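You operate a simulated robot arm through the tools that you are given. There is no shell and no other tool. Be economical: measure what you need, move in short steps, check, and stop when the job is done.

Carry out the task below with a simulated robot arm. There is one attempt and no reset: what you move stays moved.

Task
Fetch the GRIT 120 sandpaper box from the assembly bench and set it on the board under the assembly bench. Put one of the glue tins from the assembly bench on the board under the packing bench. Fetch the ferrule box with the smallest size on its label from the assembly bench and set it on the front of the grey mat. Take the cup on the assembly bench and put it away on the low bench. Stack the 750 ml varnish tin from the assembly bench on top of the 250 ml varnish tin. Take the square tin scoop and put it on the board under the clamp bench. Take the teal pencil box and leave it on the packing bench. Stack the 12 mm tack box from the clamp bench on top of the 30 mm tack box. Shut the tacks drawer. Put the blue stick from the low bench on the fourth shelf from the bottom of the grey rack. Put the stacked cups on the top of the drawer chest. The order is free. Set down upright: glue tin, ferrule box, cup, stacked cups.

Only the result counts: the job must be done as asked and must still hold three seconds after the hand-in. Knocking over, shifting, dropping, spilling or breaking anything else fails it.

Robot
A 7-joint arm with a fingered hand on a trunk, on a base that drives. Base frame: it is fixed to the floor where the robot stands at the start and does not move with it; the origin is under the middle of the robot, x ahead of it, y to its left, z up; the surface under the hand at the start is at about z = 85. Lengths are in cm, angles in rad, forces in N, time in s.
With the tool pointing down near the work surface it reaches from about 32 to 74 cm from the robot's upright axis, wherever it stands. Its first joint turns from -2.897 to 2.897 rad. Places, roughly: blue stick [-100, -50, 50]; board under the assembly bench [80, -60, 20]; board under the clamp bench [80, 60, 30]; board under the packing bench [250, 30, 30]; cup [100, -75, 100]; ferrule box [100, -50, 100]; fourth shelf of the grey rack [270, -300, 120]; front of the grey mat (17x37 cm) [-38, 236, 86]; glue tin [100, -25, 100]; low bench [-110, -100, 60]; packing bench [250, 30, 80]; sandpaper box [50, -25, 100]; square tin scoop (8x5x9 cm) [90, -110, 90]; stacked cups (8x8x13 cm) [-100, -90, 70]; tack box [75, 100, 100]; tacks drawer [-70, 20, 30]; teal pencil box [100, 25, 75]; top of the drawer chest [-100, 0, 60]; varnish tin [100, -75, 100]. Payload 4 kg.
Tool frame: the origin (TCP) lies between the finger pads and is the grasp point; the fingertips stand 2.6 cm ahead of it; z points along the fingers, y is the line along which they close. The gripper opens to 13.2 cm. The gripper's body begins 7.3 cm behind the TCP. The gripper is a hand of 4 fingers: y runs from the thumb to the fingers, the wrist lies at [0, 0, -23.9] in the tool frame.
Orientation is that of the tool frame in the base frame, as a unit quaternion [x, y, z, w]. With the fingers straight down and closing along the base's y, the tool's x points along the base's -x, its y along +y and its z along -z.

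Tools
- The arm moves only by the tool move_arm. Its argument "series" is a list of rows, each a list of 2 entries, a list of its own where there are three numbers: the shift along the tool's x, y, z in cm, then the turn, a rotation vector about the tool's x, y, z in rad. In form: [[[dx, dy, dz], [rx, ry, rz]], ...]. A call has 1 to 10 rows; each row is the pose to reach, as a shift and turn from the pose commanded when the call began, along the tool's axes at that moment. Each row takes 0.2 s and may step no farther than 5 cm and 0.15 rad from the row before; otherwise, the whole call is refused. Where a pose cannot be reached the arm comes as near as it can. A force on the tool above 40 N (or 10 N above the force at the start of the call, whichever is more), or a blocked arm, ends the call early, and 0.2 s more pass. In this call time passes only in rows, and 0.2 s behind the last. It gives the time, the measured TCP pose, the force on the tool (base axes), the opening and the grip force at its end, in the units of the frame above (readings bear some noise), with the torque about the TCP (base axes, N m) and any sound that the robot's microphone picked up, and new pictures: "show" is both (left out), scene, wrist or none.
- Cameras (640 x 400 px; columns grow to the right, rows downward): "scene" is now at [-0.39, 15.25, 149.25]; the picture's right is [-0.03, -1.00, 0.00], its down [-0.93, 0.02, -0.36] and it looks along [0.36, -0.01, -0.93] (base axes); focal length 214 px, centre (320, 200). "wrist" rides on the gripper at [6.8, 0.2, -9.7] in the tool frame; the picture's right is [-0.03, 1.00, 0.00], its down [-0.82, -0.02, -0.58] and it looks along [-0.58, -0.01, 0.82] (tool axes); focal length 270 px, centre (320, 200). There is no depth. A picture from a camera that has moved, and an enlarged one, comes with that camera's place and axes in the base frame and with its lens.
- slide_trunk(by): slides the trunk up (or, below 0, down) by that many cm; the arm and the scene camera ride with it, the base frame stays. It gives what a move gives, with no picture.
- steer(legs): drives the robot by 1 to 6 legs, each [ahead, turn to the left] in cm and rad, along the robot's own axes; the way and the turn of a leg run together, so that a leg with both is an arc; at most 150 cm and 3.142 rad a leg. The arm and the cameras ride along, it lands a little off, and it stops where it bumps. It gives what a move gives, and a new picture of the scene camera.
- curl_fingers(finger1, finger2, finger3, thumb_bend): sets how far each is bent, from 0 (flat) to 1 (curled in); at 0.3 the hand is open as for a grip, at 0.7 the pads meet at the TCP. One left out holds its place. A second passes; each finger stops where it meets its share of the squeeze, and holds until it gets a number again. It is the only way to open and close the hand. It gives what a move gives, with no picture; readings hold the bend of each and the force on the fingers (four entries, about 0 where the hand has none), thumb and palm.
- head_to(pan, tilt): turns the head with the scene camera to pan (to the left, within 2.705 rad either way) and tilt (down, from -0.506 to 1.204), counted from straight ahead of the robot. It gives what a move gives, and a new picture of the scene camera.
- zoom(camera, box): a new picture of the part [left, top, right, bottom] of that camera's present view, enlarged. No time passes.
- sign_off(): hands the job in; it is judged then, once.

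Work in short steps. Places have to be worked out from the pictures, the camera data and where the tool is seen: move nearer, look again, correct. Check each grasp and each placing, and mend what went wrong. You have 535 turns and 360 pictures in all, those below and enlarged ones among them. Open the gripper and draw the arm clear of the work before you hand the job in, unless the task says otherwise; then end with one line.

The tools are called after "Call:" as name(argument=value, ...) on one line, values as JSON. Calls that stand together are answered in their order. move_arm: Moves the arm, as the interface text tells. Its arguments: {"type":"object","properties":{"series":{"type":"array","items":{"type":"array"}},"show":{"type":"string","enum":["both","scene","wrist","none"]}},"required":["series"]} The other tools are called the same way: slide_trunk (by) slides the trunk up or down; curl_fingers (finger1, finger2, finger3, thumb_bend) moves the fingers one by one; steer (legs) drives the base; head_to (pan, tilt) turns the head that bears the scene camera; zoom (camera, box) takes an enlarged picture of a part of a camera's view; sign_off () hands the job in.

At the start:

```text
time: 0.0
eef_pos: [48.26, 1.95, 132.37]
tool_rot: [0.0, 1.0, 0.001, 0.0]
wrist_force: [-0.5, 0.1, 0.4]
wrist_torque: [0.01, -0.03, -0.03]
finger_gap: 13.18
gripper_force: 0.1
shape: jaw
bend: [0.3, 0.3, 0.3, 0.3]
finger forces: [0.1, 0.0, 0.0, 0.0, 0.1, 0.1]
trunk travel left (down, up): [-49.4, 9.6]
robot x, y, heading: [-0.28, 0.12, 0.002]
head pan, tilt: [-0.026, 1.201]
```

scene: 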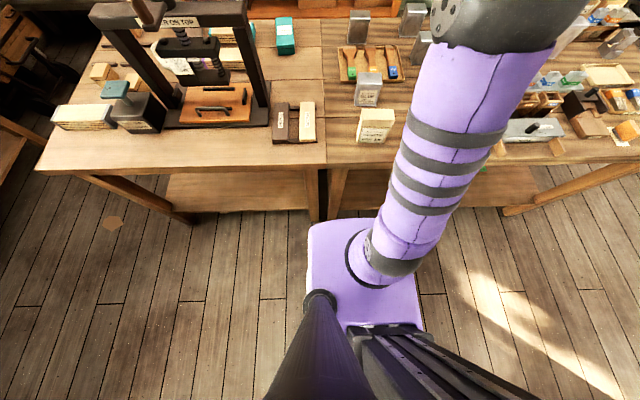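
wrist: 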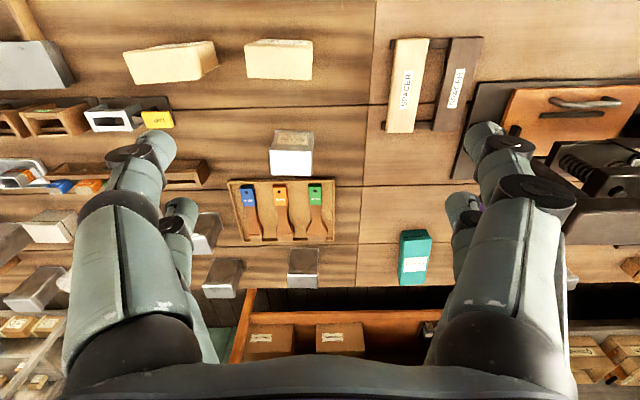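

The scene shows the clamp bench (left) and assembly bench (right) ahead. I look around with the head first to map the room.

Call:
head_to(pan=-0.7, tilt=0.7)

Call:
head_to(pan=0.6, tilt=0.7)

Call:
head_to(pan=1.8, tilt=0.4)

Call:
head_to(pan=2.7, tilt=0.6)

Call:
head_to(pan=-2.4, tilt=0.6)

Call:
head_to(pan=-1.4, tilt=0.4)

```text
time: 1.1
eef_pos: [48.32, 1.97, 132.43]
tool_rot: [0.0, 1.0, 0.0, 0.0]
wrist_force: [0.3, 0.1, -0.5]
wrist_torque: [-0.01, 0.0, -0.01]
finger_gap: 13.19
gripper_force: 0.0
shape: jaw
bend: [0.3, 0.3, 0.3, 0.3]
finger forces: [0.1, 0.0, 0.0, 0.0, 0.0, 0.1]
trunk travel left (down, up): [-49.4, 9.6]
robot x, y, heading: [-0.09, 0.16, 0.001]
head pan, tilt: [-0.7, 0.7]
camera scene: at [0.52, 9.93, 152.84], right [-0.64, -0.77, 0.0], down [-0.49, 0.41, -0.76], along [0.59, -0.49, -0.64], focal length 214 px, centre (320, 200)
```

scene: 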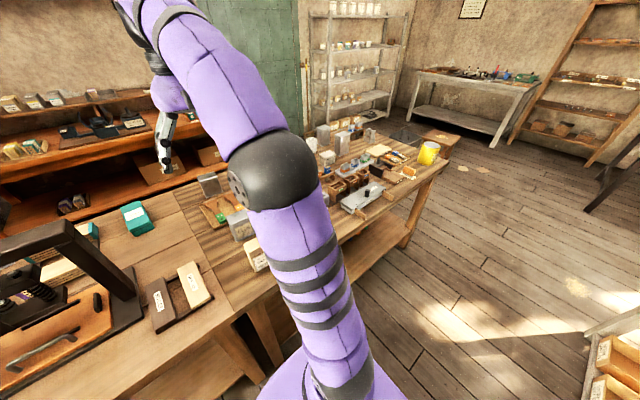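

```text
time: 2.5
eef_pos: [48.3, 2.09, 132.4]
tool_rot: [-0.001, 1.0, 0.0, 0.001]
wrist_force: [0.2, 0.1, -0.4]
wrist_torque: [0.01, -0.01, 0.0]
finger_gap: 13.2
gripper_force: 0.0
shape: jaw
bend: [0.3, 0.3, 0.3, 0.3]
finger forces: [0.1, 0.0, 0.1, 0.1, 0.0, 0.1]
trunk travel left (down, up): [-49.4, 9.6]
robot x, y, heading: [0.18, -0.13, 0.001]
head pan, tilt: [0.6, 0.7]
camera scene: at [1.03, 20.19, 152.85], right [0.56, -0.83, 0.0], down [-0.53, -0.36, -0.76], along [0.63, 0.43, -0.64], focal length 214 px, centre (320, 200)
```

scene: 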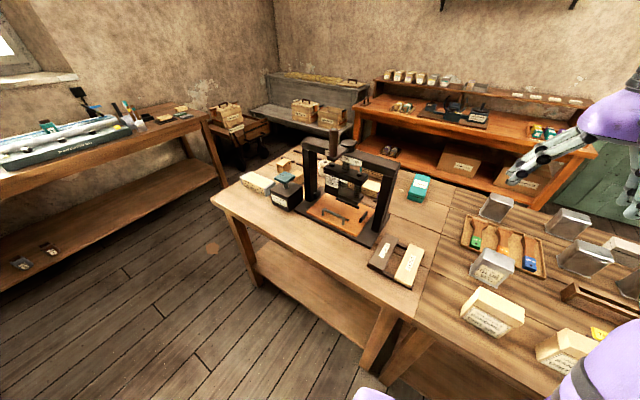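

```text
time: 3.9
eef_pos: [48.3, 1.96, 132.46]
tool_rot: [0.0, 1.0, 0.001, 0.001]
wrist_force: [0.0, 0.6, -0.2]
wrist_torque: [-0.02, -0.01, -0.01]
finger_gap: 13.19
gripper_force: 0.0
shape: jaw
bend: [0.3, 0.3, 0.3, 0.3]
finger forces: [0.1, 0.0, 0.0, 0.1, 0.1, 0.0]
trunk travel left (down, up): [-49.4, 9.6]
robot x, y, heading: [-0.2, -0.07, -0.004]
head pan, tilt: [1.799, 0.4]
camera scene: at [-8.08, 24.42, 155.53], right [0.97, 0.23, 0.0], down [0.09, -0.38, -0.92], along [-0.21, 0.9, -0.39], focal length 214 px, centre (320, 200)
```

scene: 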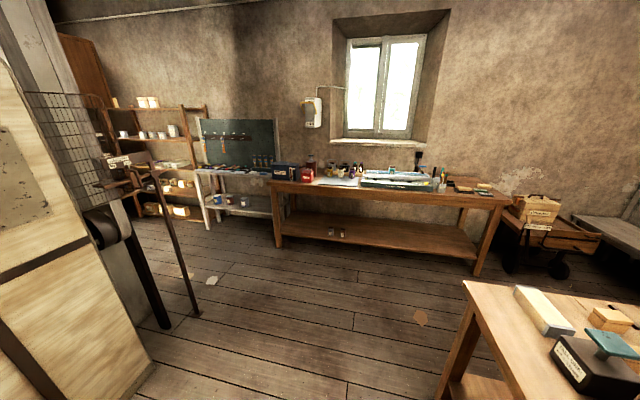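

```text
time: 5.1
eef_pos: [48.15, 2.02, 132.44]
tool_rot: [0.0, 1.0, 0.0, -0.001]
wrist_force: [-0.3, 0.3, -0.3]
wrist_torque: [0.02, -0.02, 0.01]
finger_gap: 13.2
gripper_force: 0.1
shape: jaw
bend: [0.3, 0.3, 0.3, 0.3]
finger forces: [0.0, 0.1, 0.1, 0.0, 0.0, 0.1]
trunk travel left (down, up): [-49.4, 9.6]
robot x, y, heading: [-0.0, -0.08, -0.006]
head pan, tilt: [2.7, 0.6]
camera scene: at [-13.97, 19.18, 153.71], right [0.43, 0.9, 0.0], down [0.51, -0.24, -0.83], along [-0.75, 0.35, -0.56], focal length 214 px, centre (320, 200)
```

scene: 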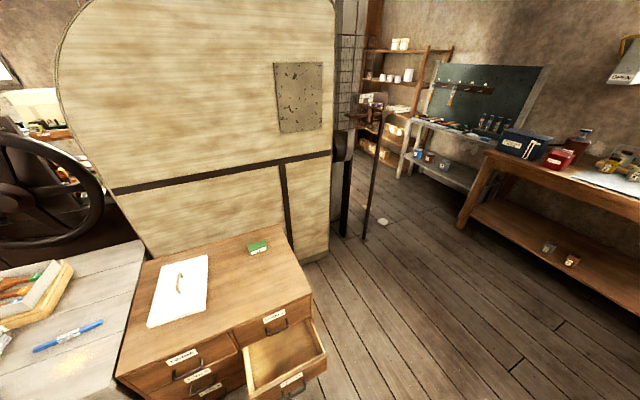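

```text
time: 9.1
eef_pos: [48.32, 1.97, 132.34]
tool_rot: [0.0, 1.0, 0.0, 0.0]
wrist_force: [-0.3, -0.2, -0.6]
wrist_torque: [0.01, -0.01, -0.01]
finger_gap: 13.17
gripper_force: 0.0
shape: jaw
bend: [0.3, 0.3, 0.3, 0.3]
finger forces: [0.0, 0.1, 0.0, 0.0, 0.0, 0.1]
trunk travel left (down, up): [-49.4, 9.6]
robot x, y, heading: [-0.27, 0.25, 0.003]
head pan, tilt: [-2.4, 0.6]
camera scene: at [-12.5, 9.42, 153.71], right [-0.68, 0.74, 0.0], down [0.42, 0.38, -0.83], along [-0.61, -0.56, -0.56], focal length 214 px, centre (320, 200)
```

scene: 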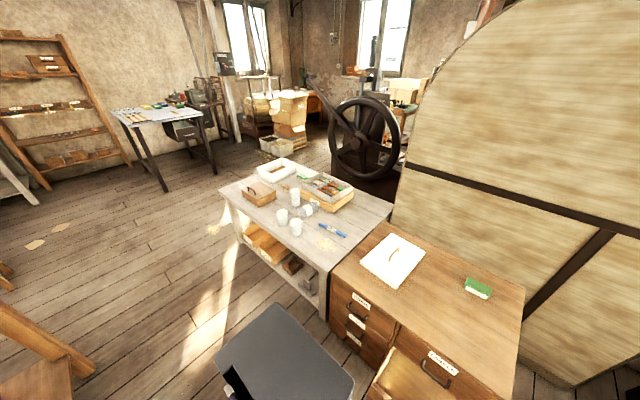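

```text
time: 10.4
eef_pos: [48.33, 2.11, 132.39]
tool_rot: [-0.001, 1.0, 0.0, -0.001]
wrist_force: [1.4, -0.6, 0.3]
wrist_torque: [0.03, -0.02, 0.01]
finger_gap: 13.2
gripper_force: 0.1
shape: jaw
bend: [0.3, 0.3, 0.3, 0.3]
finger forces: [0.0, 0.1, 0.1, 0.0, 0.0, 0.0]
trunk travel left (down, up): [-49.4, 9.6]
robot x, y, heading: [-0.16, 0.5, 0.003]
head pan, tilt: [-1.4, 0.4]
camera scene: at [-4.41, 6.27, 155.53], right [-0.99, -0.17, 0.0], down [-0.07, 0.38, -0.92], along [0.16, -0.91, -0.39], focal length 214 px, centre (320, 200)
```

scene: 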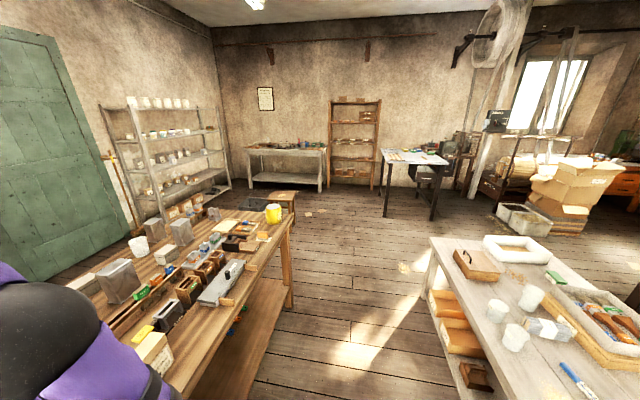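

The wrist view covers part of both benches. I zoom the two halves of it to read labels.

Call:
zoom(camera="wrist", box=[0, 0, 320, 200])

Call:
zoom(camera="wrist", box=[320, 0, 640, 200])

Call:
head_to(pan=-0.9, tilt=0.75)

Call:
zoom(camera="scene", box=[160, 80, 480, 280])

```text
2.00 times, centred on (160, 100) of wrist
camera zoom: at [41.32, 2.14, 142.12], right [0.03, 1.0, 0.0], down [0.82, -0.02, 0.58], along [0.58, -0.01, -0.82], focal length 541 px, centre (640, 400)
```

zoom: 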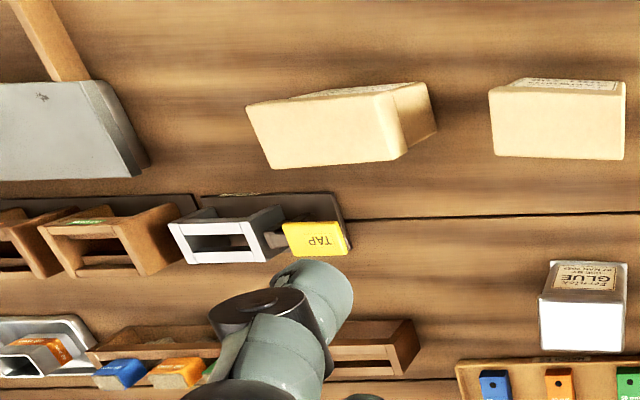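

```text
2.00 times, centred on (480, 100) of wrist
camera zoom: at [41.32, 2.14, 142.12], right [0.03, 1.0, 0.0], down [0.82, -0.02, 0.58], along [0.58, -0.01, -0.82], focal length 541 px, centre (0, 400)
```

zoom: 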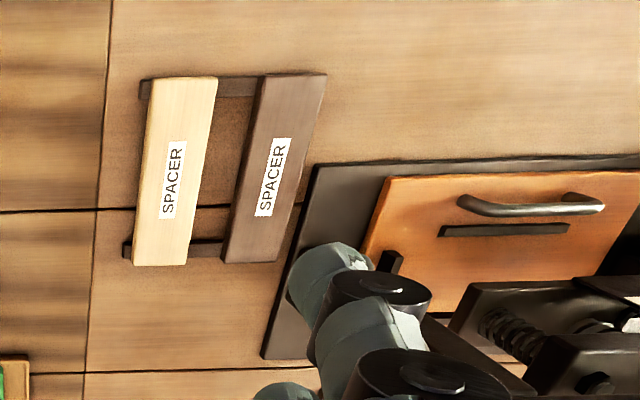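

```text
time: 11.3
eef_pos: [48.29, 2.03, 132.49]
tool_rot: [0.0, 1.0, 0.001, 0.001]
wrist_force: [0.0, 0.1, -0.2]
wrist_torque: [-0.01, 0.02, -0.02]
finger_gap: 13.2
gripper_force: 0.1
shape: jaw
bend: [0.3, 0.3, 0.3, 0.3]
finger forces: [0.0, 0.0, 0.0, 0.0, 0.0, 0.0]
trunk travel left (down, up): [-49.4, 9.6]
robot x, y, heading: [0.24, 0.06, -0.0]
head pan, tilt: [-0.901, 0.75]
camera scene: at [-0.84, 8.9, 152.43], right [-0.78, -0.62, 0.0], down [-0.42, 0.53, -0.73], along [0.45, -0.57, -0.68], focal length 214 px, centre (320, 200)
```

scene: 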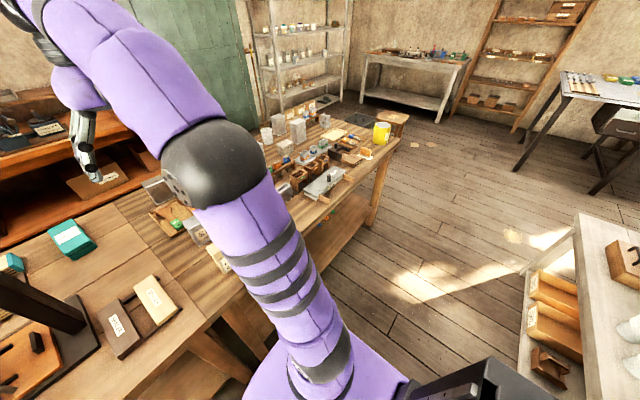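

```text
2.00 times, centred on (320, 180) of scene
camera zoom: at [-0.84, 8.9, 152.43], right [-0.78, -0.62, 0.0], down [-0.42, 0.53, -0.73], along [0.45, -0.57, -0.68], focal length 429 px, centre (320, 240)
```

zoom: 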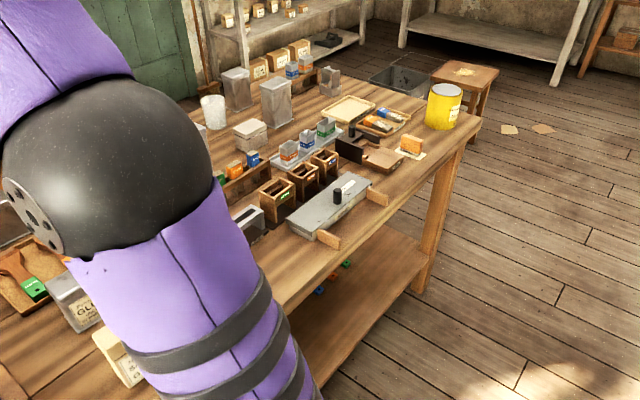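

The bench is crowded; I sweep the wrist camera over the assembly bench for a survey.

Call:
move_arm(series=[[[0, -5, 0], [0, 0, 0]], [[0, -10, 0], [0, 0, 0]], [[0, -15, 0], [0, 0, 0]], [[0, -20, 0], [0, 0, 0]], [[0, -25, 0], [0, 0, 0]], [[0, -30, 0], [0, 0, 0]], [[0, -35, 0], [0, 0, 0]], [[0, -40, 0], [0, 0, 0]], [[0, -45, 0], [0, 0, 0]]])

Call:
zoom(camera="wrist", box=[0, 0, 320, 200])

Call:
zoom(camera="wrist", box=[160, 80, 480, 280])

Call:
zoom(camera="wrist", box=[180, 220, 460, 400])

```text
time: 13.3
eef_pos: [44.36, -29.24, 129.89]
tool_rot: [-0.001, 1.0, -0.002, 0.001]
wrist_force: [-0.2, 0.9, -0.1]
wrist_torque: [-0.08, -0.01, 0.02]
finger_gap: 13.24
gripper_force: 0.1
shape: jaw
bend: [0.3, 0.3, 0.3, 0.3]
finger forces: [0.0, 0.1, 0.1, 0.0, 0.1, 0.0]
out of reach, approached as far as the arm can: row 4, 5, 6, 7, 8, 9
trunk travel left (down, up): [-49.4, 9.6]
robot x, y, heading: [-0.11, 0.37, -0.002]
head pan, tilt: [-0.901, 0.75]
camera scene: at [-0.81, 9.15, 152.41], right [-0.78, -0.62, 0.0], down [-0.42, 0.53, -0.73], along [0.45, -0.57, -0.68], focal length 214 px, centre (320, 200)
camera wrist: at [37.33, -29.02, 139.6], right [0.02, 1.0, 0.0], down [0.81, -0.02, 0.58], along [0.58, -0.02, -0.82], focal length 270 px, centre (320, 200)
```

scene: 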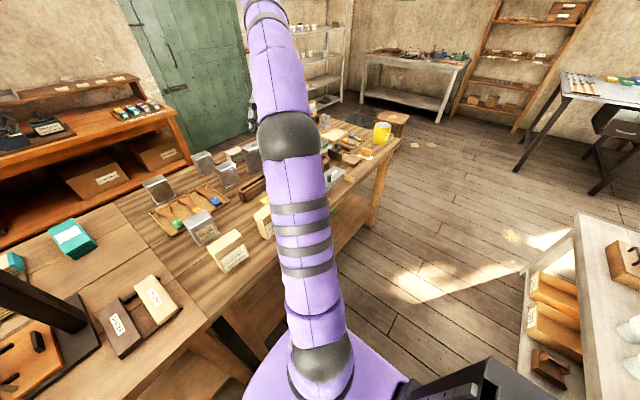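
wrist: 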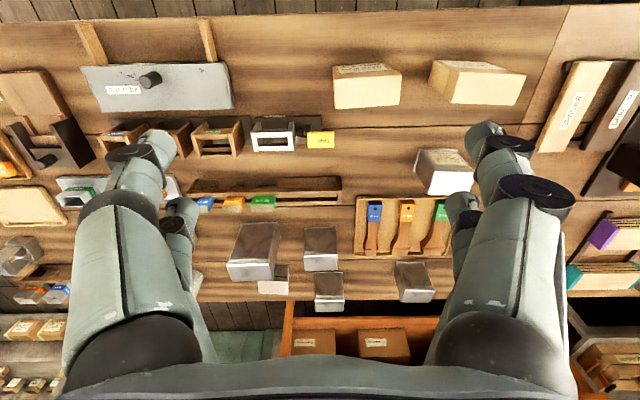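

```text
2.00 times, centred on (160, 100) of wrist
camera zoom: at [37.33, -29.02, 139.6], right [0.02, 1.0, 0.0], down [0.81, -0.02, 0.58], along [0.58, -0.02, -0.82], focal length 541 px, centre (640, 400)
```

zoom: 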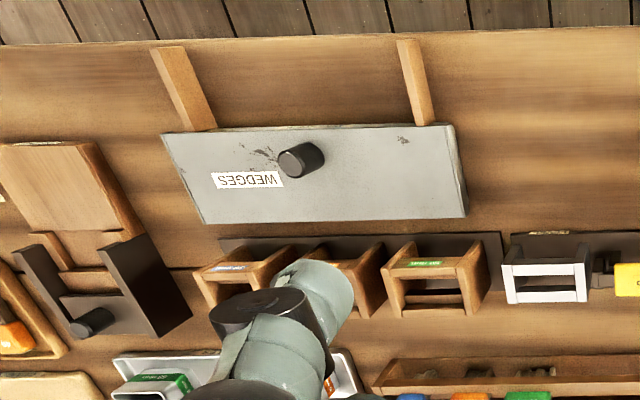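

```text
2.00 times, centred on (320, 180) of wrist
camera zoom: at [37.33, -29.02, 139.6], right [0.02, 1.0, 0.0], down [0.81, -0.02, 0.58], along [0.58, -0.02, -0.82], focal length 541 px, centre (320, 240)
```

zoom: 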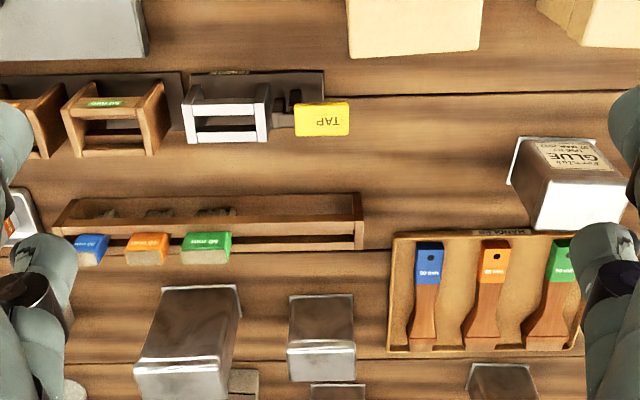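

```text
2.22 times, centred on (320, 310) of wrist
camera zoom: at [37.33, -29.02, 139.6], right [0.02, 1.0, 0.0], down [0.81, -0.02, 0.58], along [0.58, -0.02, -0.82], focal length 601 px, centre (320, -44)
```

zoom: 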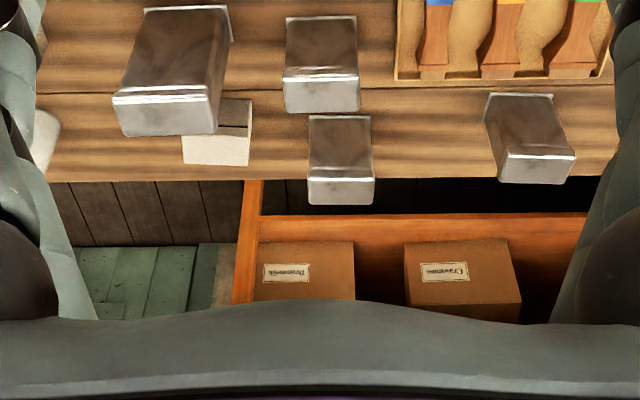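

Call:
zoom(camera="scene", box=[120, 130, 280, 280])

Call:
zoom(camera="scene", box=[300, 90, 420, 200])

```text
2.67 times, centred on (200, 205) of scene
camera zoom: at [-0.81, 9.15, 152.41], right [-0.78, -0.62, 0.0], down [-0.42, 0.53, -0.73], along [0.45, -0.57, -0.68], focal length 572 px, centre (640, 187)
```

zoom: 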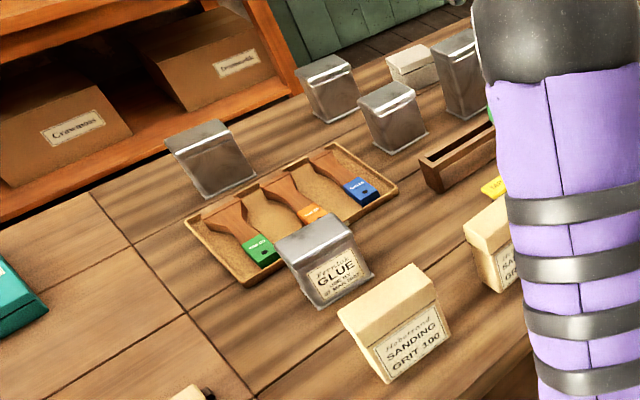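

```text
3.64 times, centred on (360, 145) of scene
camera zoom: at [-0.81, 9.15, 152.41], right [-0.78, -0.62, 0.0], down [-0.42, 0.53, -0.73], along [0.45, -0.57, -0.68], focal length 780 px, centre (174, 400)
```

zoom: 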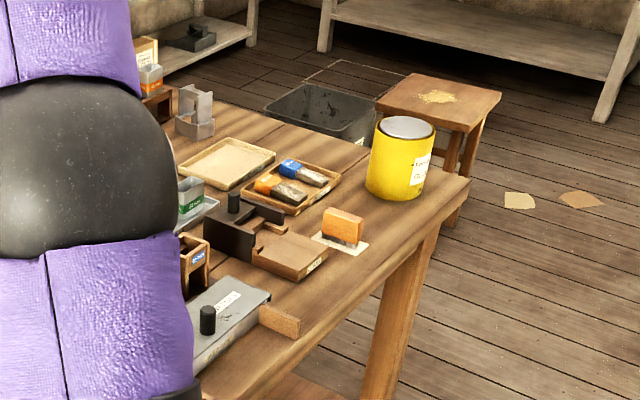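

Labels on the rear tins face away from me; I will later view from the back aisle. First I check the robot's own footprint.

Call:
head_to(pan=1.57, tilt=1.2)

Call:
head_to(pan=-2.6, tilt=1.2)

```text
time: 15.6
eef_pos: [44.4, -29.35, 129.83]
tool_rot: [0.0, 1.0, -0.001, 0.002]
wrist_force: [0.6, 0.4, 0.9]
wrist_torque: [0.0, 0.04, -0.01]
finger_gap: 13.21
gripper_force: 0.0
shape: jaw
bend: [0.3, 0.3, 0.3, 0.3]
finger forces: [0.1, 0.0, 0.1, 0.1, 0.1, 0.1]
trunk travel left (down, up): [-49.4, 9.6]
robot x, y, heading: [0.23, -0.07, -0.004]
head pan, tilt: [1.571, 1.201]
camera scene: at [-5.98, 20.98, 149.25], right [1.0, 0.0, 0.0], down [0.0, -0.93, -0.36], along [0.0, 0.36, -0.93], focal length 214 px, centre (320, 200)
```

scene: 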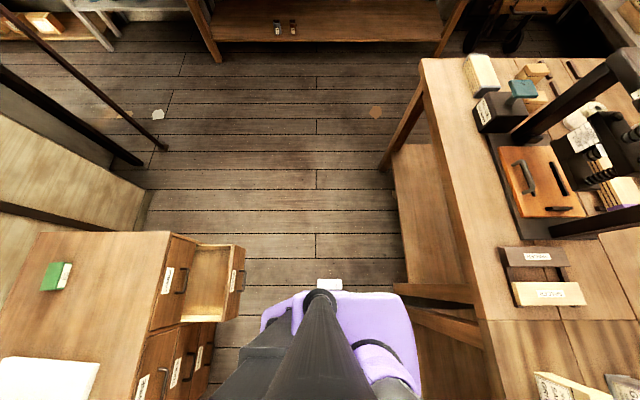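

```text
time: 18.9
eef_pos: [44.34, -29.37, 129.75]
tool_rot: [0.0, 1.0, -0.001, 0.001]
wrist_force: [-0.6, -0.2, 0.4]
wrist_torque: [0.0, 0.02, -0.03]
finger_gap: 13.2
gripper_force: 0.0
shape: jaw
bend: [0.3, 0.3, 0.3, 0.3]
finger forces: [0.1, 0.0, 0.0, 0.1, 0.0, 0.1]
trunk travel left (down, up): [-49.4, 9.6]
robot x, y, heading: [0.02, 0.1, 0.002]
head pan, tilt: [-2.601, 1.201]
camera scene: at [-10.78, 12.51, 149.25], right [-0.52, 0.86, 0.0], down [0.8, 0.48, -0.36], along [-0.31, -0.19, -0.93], focal length 214 px, centre (320, 200)
```

scene: 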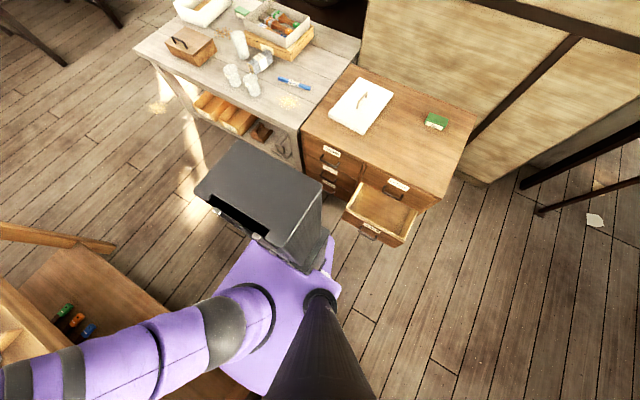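

Right sandpaper box should sit near (48,-23). I zoom on its label from the wrist camera.

Call:
zoom(camera="wrist", box=[325, 50, 421, 110])

```text
6.67 times, centred on (373, 80) of wrist
camera zoom: at [37.3, -29.26, 139.52], right [0.03, 1.0, 0.0], down [0.82, -0.02, 0.58], along [0.58, -0.02, -0.82], focal length 1802 px, centre (-33, 1000)
```

zoom: 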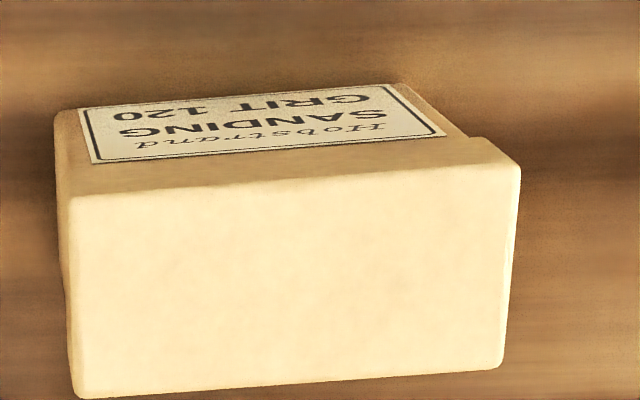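

GRIT 120 is confirmed: box about x 46–50, y −27…−18, z 85–97. I lower to a pre-grasp tilted 45° forward so I can later reach under the bench.

Call:
move_arm(series=[[[0.7, 1, 4.2], [0, -0.131, 0]], [[1.4, 2, 8.4], [0, -0.262, 0]], [[2.1, 3, 12.6], [0, -0.393, 0]], [[2.8, 4.2, 16.8], [0, -0.524, 0]], [[3.5, 5.4, 21], [0, -0.655, 0]], [[4, 6.4, 25], [0, -0.785, 0]]])

Call:
head_to(pan=-0.5, tilt=1.1)

```text
time: 20.6
eef_pos: [34.6, -30.15, 108.36]
tool_rot: [0.093, 0.92, -0.064, 0.375]
wrist_force: [-0.5, 0.6, 0.3]
wrist_torque: [-0.06, -0.02, -0.05]
finger_gap: 13.2
gripper_force: 0.1
shape: jaw
bend: [0.3, 0.3, 0.3, 0.3]
finger forces: [0.0, 0.0, 0.0, 0.1, 0.0, 0.0]
out of reach, approached as far as the arm can: row 6
trunk travel left (down, up): [-49.4, 9.6]
robot x, y, heading: [-0.19, -0.33, -0.0]
head pan, tilt: [-2.601, 1.201]
stopped in row 6: the arm was blocked; the commanded pose is now the measured one
camera scene: at [-10.87, 12.7, 149.23], right [-0.52, 0.86, 0.0], down [0.8, 0.48, -0.36], along [-0.31, -0.19, -0.93], focal length 214 px, centre (320, 200)
camera wrist: at [23.17, -27.38, 110.41], right [0.24, 0.97, -0.03], down [0.18, -0.01, 0.98], along [0.95, -0.24, -0.18], focal length 270 px, centre (320, 200)
```

scene: 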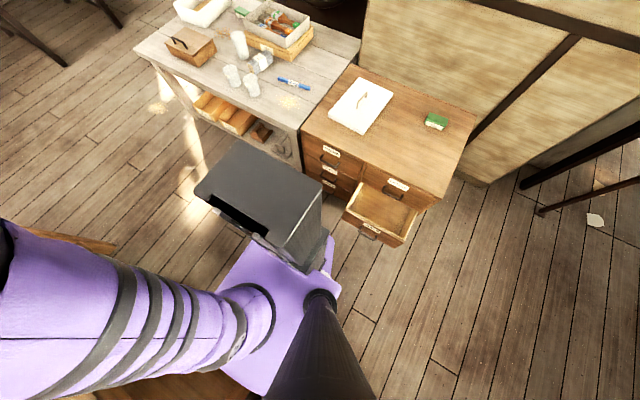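
wrist: 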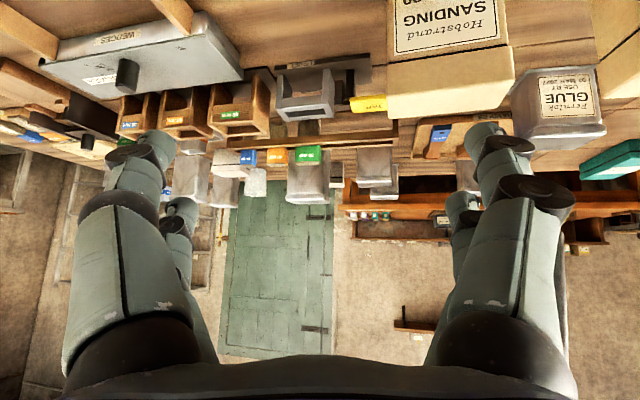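

```text
time: 22.6
eef_pos: [34.71, -30.37, 108.21]
tool_rot: [0.095, 0.921, -0.065, 0.373]
wrist_force: [0.0, -0.6, 1.0]
wrist_torque: [-0.03, 0.02, 0.02]
finger_gap: 13.19
gripper_force: 0.1
shape: jaw
bend: [0.3, 0.3, 0.3, 0.3]
finger forces: [0.0, 0.1, 0.0, 0.0, 0.0, 0.0]
trunk travel left (down, up): [-49.4, 9.6]
robot x, y, heading: [-0.18, -0.02, 0.0]
head pan, tilt: [-0.499, 1.1]
camera scene: at [-0.45, 12.37, 149.85], right [-0.48, -0.88, 0.0], down [-0.78, 0.43, -0.45], along [0.4, -0.22, -0.89], focal length 214 px, centre (320, 200)
```

scene: 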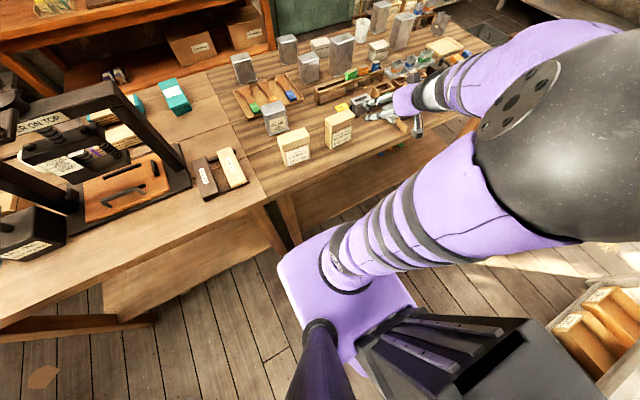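

The arm is cramped this close to the bench. I straighten the tool and lift it back, then will turn the robot parallel to the aisle so distances suit.

Call:
move_arm(series=[[[-1, -2, -4.3], [-0.022, 0.127, -0.032]], [[-2, -5, -8.2], [-0.045, 0.255, -0.065]], [[-3, -8, -11.8], [-0.067, 0.382, -0.097]], [[-4.2, -11, -15.5], [-0.089, 0.51, -0.13]], [[-5.5, -15, -18.5], [-0.11, 0.637, -0.162]], [[-6.9, -18.6, -21.5], [-0.134, 0.765, -0.195]]], show="none")

```text
refused: row 2 steps farther than a row can; nothing moved
```

Call:
move_arm(series=[[[-1, -2, -4.0], [-0.022, 0.127, -0.032]], [[-2, -4, -8.0], [-0.045, 0.255, -0.065]], [[-3, -6.5, -11.8], [-0.067, 0.382, -0.097]], [[-4, -9.5, -15], [-0.089, 0.51, -0.13]], [[-5, -13, -18], [-0.11, 0.637, -0.162]], [[-6, -16.5, -20.5], [-0.134, 0.765, -0.195]]], show="none")

```text
time: 23.9
eef_pos: [21.34, -43.4, 127.73]
tool_rot: [-0.002, 1.0, 0.002, 0.001]
wrist_force: [-1.0, -0.6, 0.8]
wrist_torque: [0.02, 0.0, 0.01]
finger_gap: 13.18
gripper_force: 0.2
shape: jaw
bend: [0.3, 0.3, 0.3, 0.3]
finger forces: [0.0, 0.0, 0.0, 0.0, 0.1, 0.0]
trunk travel left (down, up): [-49.4, 9.6]
robot x, y, heading: [0.22, -0.03, 0.0]
head pan, tilt: [-0.499, 1.1]
```

Now swing to the robot's right side with the hand yawed to face it.

Call:
move_arm(series=[[[2, -0.5, 0], [0, 0, 0.147]], [[4, -1, 0], [0, 0, 0.294]], [[6, -1.5, 0], [0, 0, 0.441]], [[8, -2, 0], [0, 0, 0.588]], [[10, -2.5, 0], [0, 0, 0.735]], [[12, -3, 0], [0, 0, 0.882]], [[14, -3.5, 0], [0, 0, 1.029]], [[16, -4, 0], [0, 0, 1.176]], [[18, -4.5, 0], [0, 0, 1.323]], [[20, -5, 0], [0, 0, 1.47]]], show="none")

Call:
steer(legs=[[0, 0.5]])

```text
time: 26.1
eef_pos: [1.2, -48.49, 127.75]
tool_rot: [0.67, 0.742, 0.001, 0.001]
wrist_force: [0.2, 0.1, -0.1]
wrist_torque: [-0.01, 0.01, -0.03]
finger_gap: 13.19
gripper_force: 0.1
shape: jaw
bend: [0.3, 0.3, 0.3, 0.3]
finger forces: [0.0, 0.1, 0.0, 0.0, 0.0, 0.0]
trunk travel left (down, up): [-49.4, 9.6]
robot x, y, heading: [0.27, -0.21, -0.004]
head pan, tilt: [-0.499, 1.1]
```

```text
time: 28.1
eef_pos: [24.09, -42.09, 127.74]
tool_rot: [0.468, 0.884, 0.002, 0.0]
wrist_force: [0.2, 0.6, -0.4]
wrist_torque: [0.0, -0.01, 0.01]
finger_gap: 13.18
gripper_force: 0.1
shape: jaw
bend: [0.3, 0.3, 0.3, 0.3]
finger forces: [0.0, 0.0, 0.1, 0.0, 0.0, 0.0]
trunk travel left (down, up): [-49.4, 9.6]
robot x, y, heading: [0.02, -0.19, 0.5]
head pan, tilt: [-0.499, 1.1]
camera scene: at [-6.22, 10.67, 149.85], right [0.0, -1.0, 0.0], down [-0.89, 0.0, -0.45], along [0.45, 0.0, -0.89], focal length 214 px, centre (320, 200)
```

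scene: 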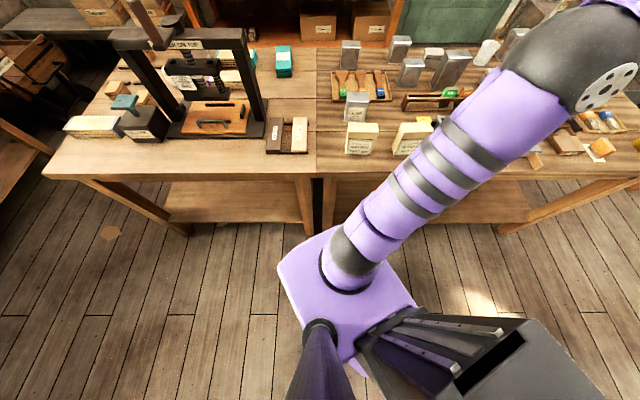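

Turning is clear so far; continue to face +y.

Call:
steer(legs=[[0, 0.5], [0, 0.57]])

```text
time: 31.8
eef_pos: [48.46, 1.74, 127.72]
tool_rot: [-0.056, 0.998, 0.002, 0.0]
wrist_force: [-0.9, 0.2, -0.6]
wrist_torque: [0.01, 0.01, 0.02]
finger_gap: 13.18
gripper_force: 0.0
shape: jaw
bend: [0.3, 0.3, 0.3, 0.3]
finger forces: [0.1, 0.0, 0.1, 0.0, 0.0, 0.0]
trunk travel left (down, up): [-49.4, 9.6]
robot x, y, heading: [-0.1, -0.15, 1.584]
head pan, tilt: [-0.499, 1.1]
camera scene: at [-12.23, -0.47, 149.85], right [0.88, -0.47, 0.0], down [-0.42, -0.79, -0.45], along [0.21, 0.4, -0.89], focal length 214 px, centre (320, 200)
```

scene: 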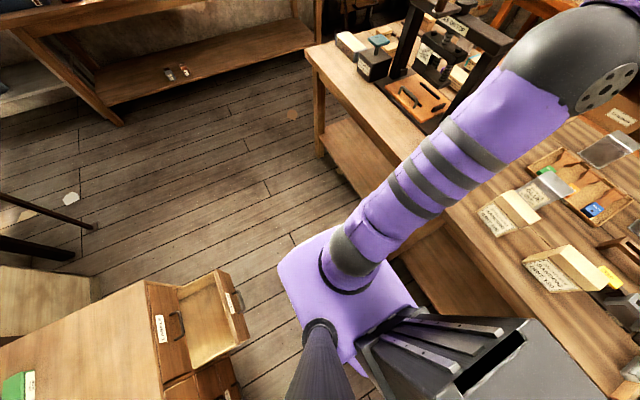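

To work on the chest and low bench with the arm on my right, I back up along the aisle and turn left in stages.

Call:
steer(legs=[[-40, 0], [0, 0.8]])

```text
time: 36.0
eef_pos: [40.6, -12.59, 127.68]
tool_rot: [-0.332, 0.943, 0.001, 0.0]
wrist_force: [-0.2, 1.1, -0.2]
wrist_torque: [0.01, 0.01, 0.0]
finger_gap: 13.22
gripper_force: 0.0
shape: jaw
bend: [0.3, 0.3, 0.3, 0.3]
finger forces: [0.1, 0.0, 0.1, 0.1, 0.0, 0.1]
trunk travel left (down, up): [-49.4, 9.6]
robot x, y, heading: [0.46, -39.84, 2.146]
head pan, tilt: [-0.499, 1.1]
stopped in leg 2: the robot was blocked; the commanded pose is now the measured one
camera scene: at [-9.48, -46.78, 149.85], right [1.0, 0.07, 0.0], down [0.07, -0.89, -0.45], along [-0.03, 0.45, -0.89], focal length 214 px, centre (320, 200)
```

scene: 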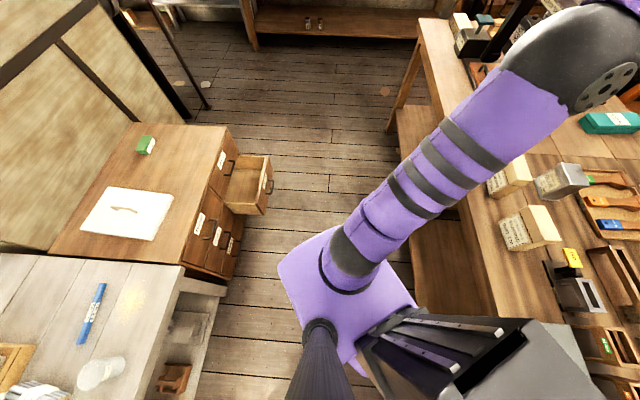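

The rear box touched the assembly bench. I straighten, back up, and then angle out to the middle of the aisle before turning.

Call:
steer(legs=[[0, -0.56], [-30, 0], [0, 0.5], [27, 0], [0, 0.7], [0, 0.7]])

```text
time: 46.9
eef_pos: [-28.58, -1.04, 127.64]
tool_rot: [0.84, -0.543, -0.001, 0.001]
wrist_force: [0.2, -0.6, 0.8]
wrist_torque: [0.0, 0.01, 0.01]
finger_gap: 13.2
gripper_force: 0.1
shape: jaw
bend: [0.3, 0.3, 0.3, 0.3]
finger forces: [0.0, 0.0, 0.0, 0.0, 0.1, 0.1]
trunk travel left (down, up): [-49.4, 9.6]
robot x, y, heading: [-12.06, -46.77, -2.819]
head pan, tilt: [-0.499, 1.1]
camera scene: at [-7.92, -58.02, 149.85], right [0.18, 0.98, 0.0], down [0.88, -0.16, -0.45], along [-0.45, 0.08, -0.89], focal length 214 px, centre (320, 200)
```

scene: 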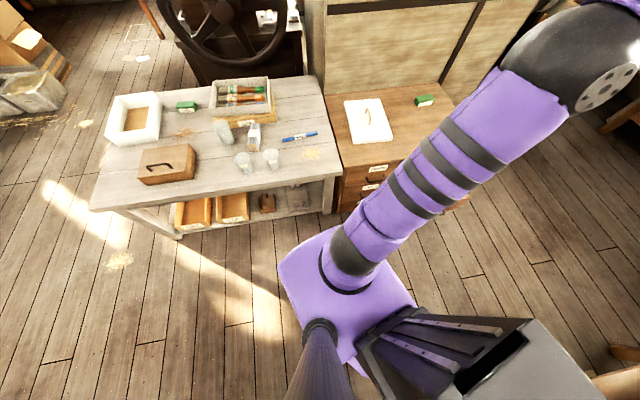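

Turn on to face −y and back up a little towards the open drawer.

Call:
steer(legs=[[0, 0.6], [0, 0.65], [-30, 0]])

Call:
head_to(pan=-2.2, tilt=0.9)

```text
time: 52.6
eef_pos: [-60.78, -18.17, 127.8]
tool_rot: [0.998, 0.055, 0.0, 0.001]
wrist_force: [0.8, -0.4, 0.3]
wrist_torque: [0.0, -0.01, 0.0]
finger_gap: 13.16
gripper_force: 0.0
shape: jaw
bend: [0.3, 0.3, 0.3, 0.3]
finger forces: [0.0, 0.0, 0.0, 0.0, 0.0, 0.0]
trunk travel left (down, up): [-49.4, 9.6]
robot x, y, heading: [-12.27, -17.01, -1.559]
head pan, tilt: [-0.499, 1.1]
camera scene: at [-0.16, -15.97, 149.85], right [-0.88, 0.47, 0.0], down [0.42, 0.79, -0.45], along [-0.21, -0.4, -0.89], focal length 214 px, centre (320, 200)
```

scene: 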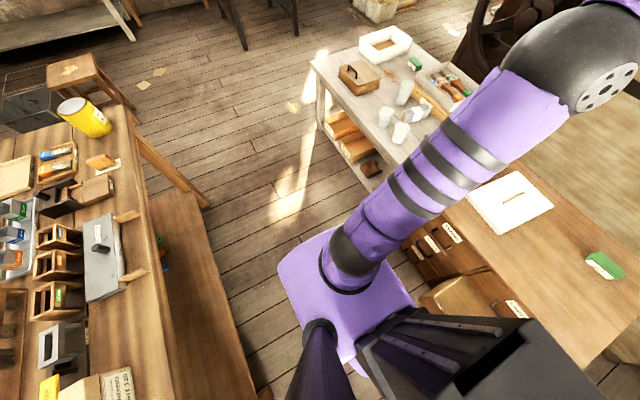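

```text
time: 54.4
eef_pos: [-60.73, -18.2, 127.84]
tool_rot: [0.998, 0.055, 0.0, 0.001]
wrist_force: [0.2, -0.1, 0.5]
wrist_torque: [0.02, 0.03, -0.04]
finger_gap: 13.2
gripper_force: 0.1
shape: jaw
bend: [0.3, 0.3, 0.3, 0.3]
finger forces: [0.0, 0.0, 0.0, 0.0, 0.1, 0.1]
trunk travel left (down, up): [-49.4, 9.6]
robot x, y, heading: [-12.13, -16.57, -1.561]
head pan, tilt: [-2.201, 0.901]
camera scene: at [-3.33, -6.02, 151.24], right [0.58, 0.81, 0.0], down [0.64, -0.46, -0.62], along [-0.51, 0.36, -0.78], focal length 214 px, centre (320, 200)
```

scene: 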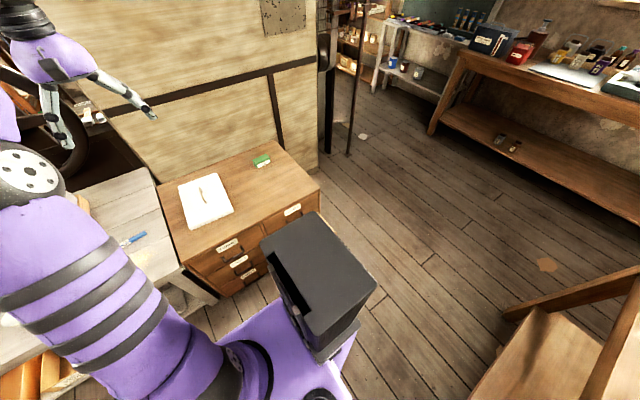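

The drawer is hidden behind my rear box. I back up so the drawer lies straight to my right, and look with the wrist camera.

Call:
steer(legs=[[-38, 0]])

Call:
head_to(pan=-1.2, tilt=1.1)

```text
time: 56.8
eef_pos: [-61.1, 20.04, 127.77]
tool_rot: [0.999, 0.055, -0.001, 0.001]
wrist_force: [-0.8, 0.1, 0.1]
wrist_torque: [-0.01, -0.01, -0.01]
finger_gap: 13.18
gripper_force: 0.2
shape: jaw
bend: [0.3, 0.3, 0.3, 0.3]
finger forces: [0.1, 0.0, 0.0, 0.1, 0.0, 0.1]
trunk travel left (down, up): [-49.4, 9.6]
robot x, y, heading: [-12.94, 21.82, -1.562]
head pan, tilt: [-2.201, 0.901]
camera scene: at [-3.7, 32.33, 151.23], right [0.58, 0.81, 0.0], down [0.64, -0.46, -0.62], along [-0.51, 0.36, -0.78], focal length 214 px, centre (320, 200)
```

scene: 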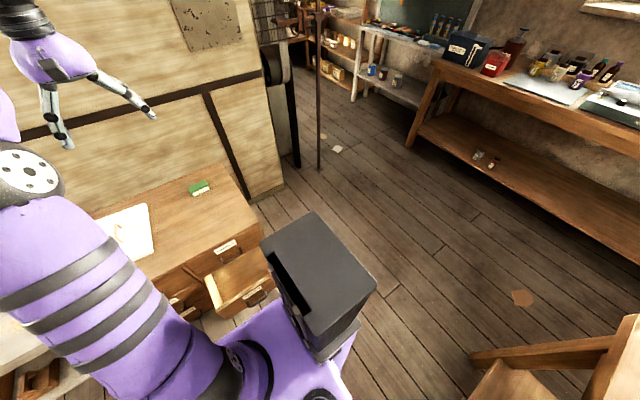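

```text
time: 58.1
eef_pos: [-61.09, 20.0, 127.7]
tool_rot: [0.999, 0.055, 0.001, 0.001]
wrist_force: [0.6, 0.3, -0.9]
wrist_torque: [-0.01, 0.0, -0.01]
finger_gap: 13.19
gripper_force: 0.0
shape: jaw
bend: [0.3, 0.3, 0.3, 0.3]
finger forces: [0.0, 0.0, 0.0, 0.0, 0.0, 0.0]
trunk travel left (down, up): [-49.4, 9.6]
robot x, y, heading: [-12.95, 21.57, -1.565]
head pan, tilt: [-1.201, 1.1]
camera scene: at [-3.42, 25.59, 149.85], right [-0.37, 0.93, 0.0], down [0.83, 0.33, -0.45], along [-0.42, -0.17, -0.89], focal length 214 px, centre (320, 200)
```

scene: 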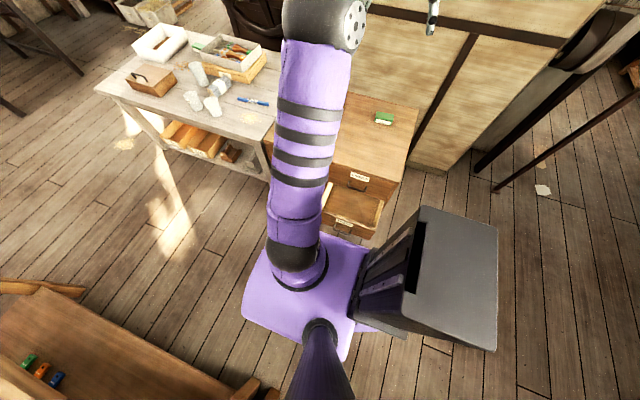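

The open drawer's front is near x −45, y 5–38. It is too close to reach downwards, so I back up ~30 cm more to have it at my front right.

Call:
steer(legs=[[-32, 0]])

Call:
curl_fingers(finger1=0.7, finger2=0.7, finger3=0.7, thumb_bend=0.7)

Call:
slide_trunk(by=-30)

```text
time: 60.2
eef_pos: [-61.45, 52.13, 127.8]
tool_rot: [0.999, 0.054, 0.0, 0.001]
wrist_force: [0.7, -0.5, 0.5]
wrist_torque: [-0.01, -0.01, -0.02]
finger_gap: 13.22
gripper_force: 0.1
shape: jaw
bend: [0.3, 0.3, 0.3, 0.3]
finger forces: [0.1, 0.0, 0.1, 0.0, 0.1, 0.0]
trunk travel left (down, up): [-49.4, 9.6]
robot x, y, heading: [-13.13, 53.71, -1.562]
head pan, tilt: [-1.201, 1.1]
camera scene: at [-3.71, 57.65, 149.85], right [-0.37, 0.93, 0.0], down [0.83, 0.33, -0.45], along [-0.42, -0.17, -0.89], focal length 214 px, centre (320, 200)
```

scene: 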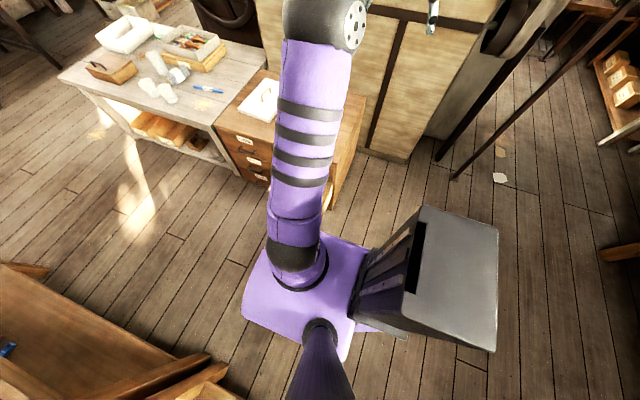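

```text
time: 61.2
eef_pos: [-61.53, 52.06, 127.76]
tool_rot: [0.999, 0.055, 0.0, 0.001]
wrist_force: [0.6, 0.0, -0.2]
wrist_torque: [-0.01, -0.02, -0.03]
finger_gap: 0.13
gripper_force: 0.1
shape: fingers
bend: [0.7, 0.7, 0.7, 0.7]
finger forces: [0.0, 0.0, 0.1, 0.0, 0.0, 0.1]
trunk travel left (down, up): [-49.4, 9.6]
robot x, y, heading: [-13.18, 53.8, -1.561]
head pan, tilt: [-1.201, 1.1]
```

```text
time: 64.2
eef_pos: [-61.4, 52.13, 97.88]
tool_rot: [0.999, 0.053, 0.0, 0.001]
wrist_force: [0.8, -0.4, 0.3]
wrist_torque: [0.01, 0.0, 0.0]
finger_gap: 0.18
gripper_force: 0.0
shape: fingers
bend: [0.7, 0.7, 0.7, 0.7]
finger forces: [0.0, 0.0, 0.1, 0.0, 0.1, 0.0]
trunk travel left (down, up): [-19.4, 39.6]
robot x, y, heading: [-13.17, 53.57, -1.565]
head pan, tilt: [-1.201, 1.1]
```

Bring the closed hand over the space just in front of the drawer.

Call:
move_arm(series=[[[2.2, 3.2, 2], [0, 0, -0.08]], [[4.4, 6.5, 4], [0, 0, -0.16]], [[6.5, 9.7, 6], [0, 0, -0.24]], [[8.7, 13, 8], [0, 0, -0.32]], [[10.9, 16.2, 10], [0, 0, -0.4]], [[13, 19.5, 12], [0, 0, -0.48]], [[15.2, 22.7, 14], [0, 0, -0.56]], [[17.4, 26, 16], [0, 0, -0.64]], [[19.6, 29.2, 18], [0, 0, -0.72]], [[21.7, 32.5, 20], [0, 0, -0.8]]])

```text
time: 66.4
eef_pos: [-36.17, 22.23, 77.87]
tool_rot: [0.898, 0.439, -0.001, 0.0]
wrist_force: [0.2, 0.7, -0.3]
wrist_torque: [0.01, 0.04, -0.01]
finger_gap: 0.15
gripper_force: 0.1
shape: fingers
bend: [0.7, 0.7, 0.7, 0.7]
finger forces: [0.0, 0.0, 0.0, 0.0, 0.1, 0.1]
trunk travel left (down, up): [-19.4, 39.6]
robot x, y, heading: [-13.23, 53.71, -1.568]
head pan, tilt: [-1.201, 1.1]
camera scene: at [-3.7, 57.65, 119.85], right [-0.37, 0.93, 0.0], down [0.83, 0.33, -0.45], along [-0.42, -0.17, -0.89], focal length 214 px, centre (320, 200)
camera wrist: at [-31.98, 27.45, 87.59], right [0.77, -0.63, 0.0], down [-0.52, -0.63, 0.58], along [-0.37, -0.45, -0.82], focal length 270 px, centre (320, 200)
```

scene: 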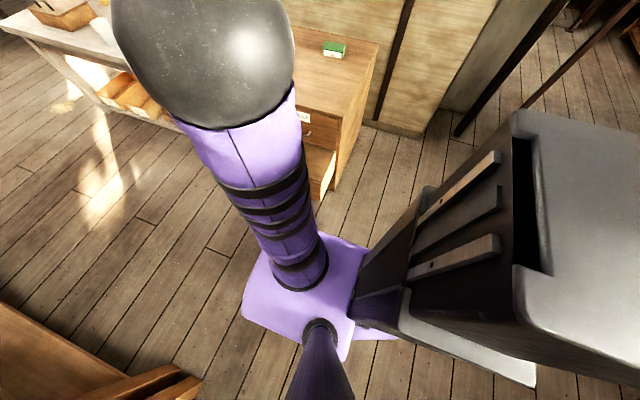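
wrist: 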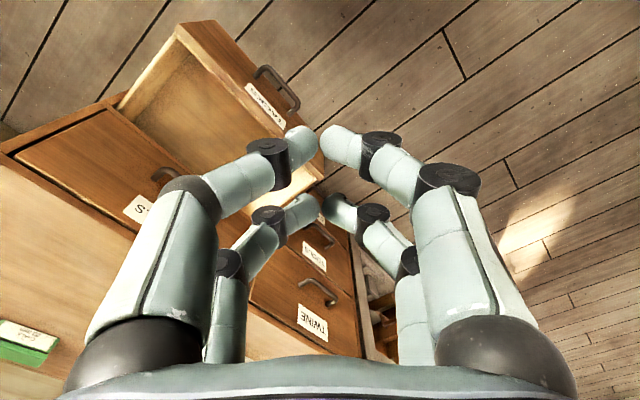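

Drawer front panel is near x −47, top z ≈45, centre y ≈23, handle z ≈37. I need a slanted push, so back up 15 cm more and lower the trunk.

Call:
steer(legs=[[-15, 0]])

Call:
slide_trunk(by=-18)

```text
time: 67.8
eef_pos: [-36.4, 37.07, 77.92]
tool_rot: [0.899, 0.439, 0.001, 0.001]
wrist_force: [-0.1, 0.2, 0.5]
wrist_torque: [0.0, 0.03, 0.0]
finger_gap: 0.14
gripper_force: 0.0
shape: fingers
bend: [0.7, 0.7, 0.7, 0.7]
finger forces: [0.0, 0.1, 0.0, 0.0, 0.0, 0.0]
trunk travel left (down, up): [-19.4, 39.6]
robot x, y, heading: [-13.03, 68.7, -1.565]
head pan, tilt: [-1.201, 1.1]
camera scene: at [-3.83, 72.49, 119.85], right [-0.37, 0.93, 0.0], down [0.83, 0.33, -0.45], along [-0.42, -0.17, -0.89], focal length 214 px, centre (320, 200)
```

scene: 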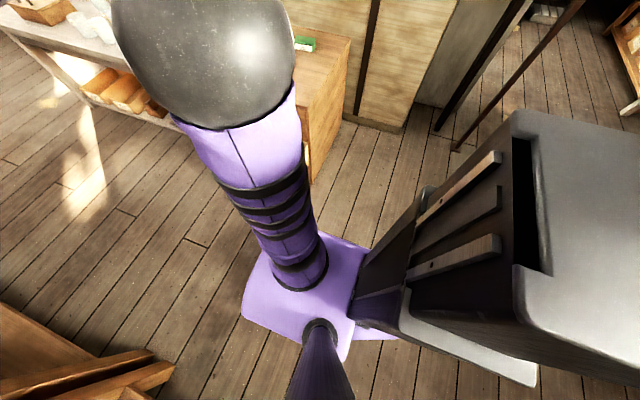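

```text
time: 69.8
eef_pos: [-36.32, 37.08, 59.91]
tool_rot: [0.898, 0.44, -0.001, 0.001]
wrist_force: [-0.3, 0.3, 0.3]
wrist_torque: [0.01, 0.03, -0.02]
finger_gap: 0.16
gripper_force: 0.0
shape: fingers
bend: [0.7, 0.7, 0.7, 0.7]
finger forces: [0.0, 0.0, 0.0, 0.1, 0.0, 0.1]
trunk travel left (down, up): [-1.4, 57.6]
robot x, y, heading: [-13.1, 68.35, -1.56]
head pan, tilt: [-1.201, 1.1]
```

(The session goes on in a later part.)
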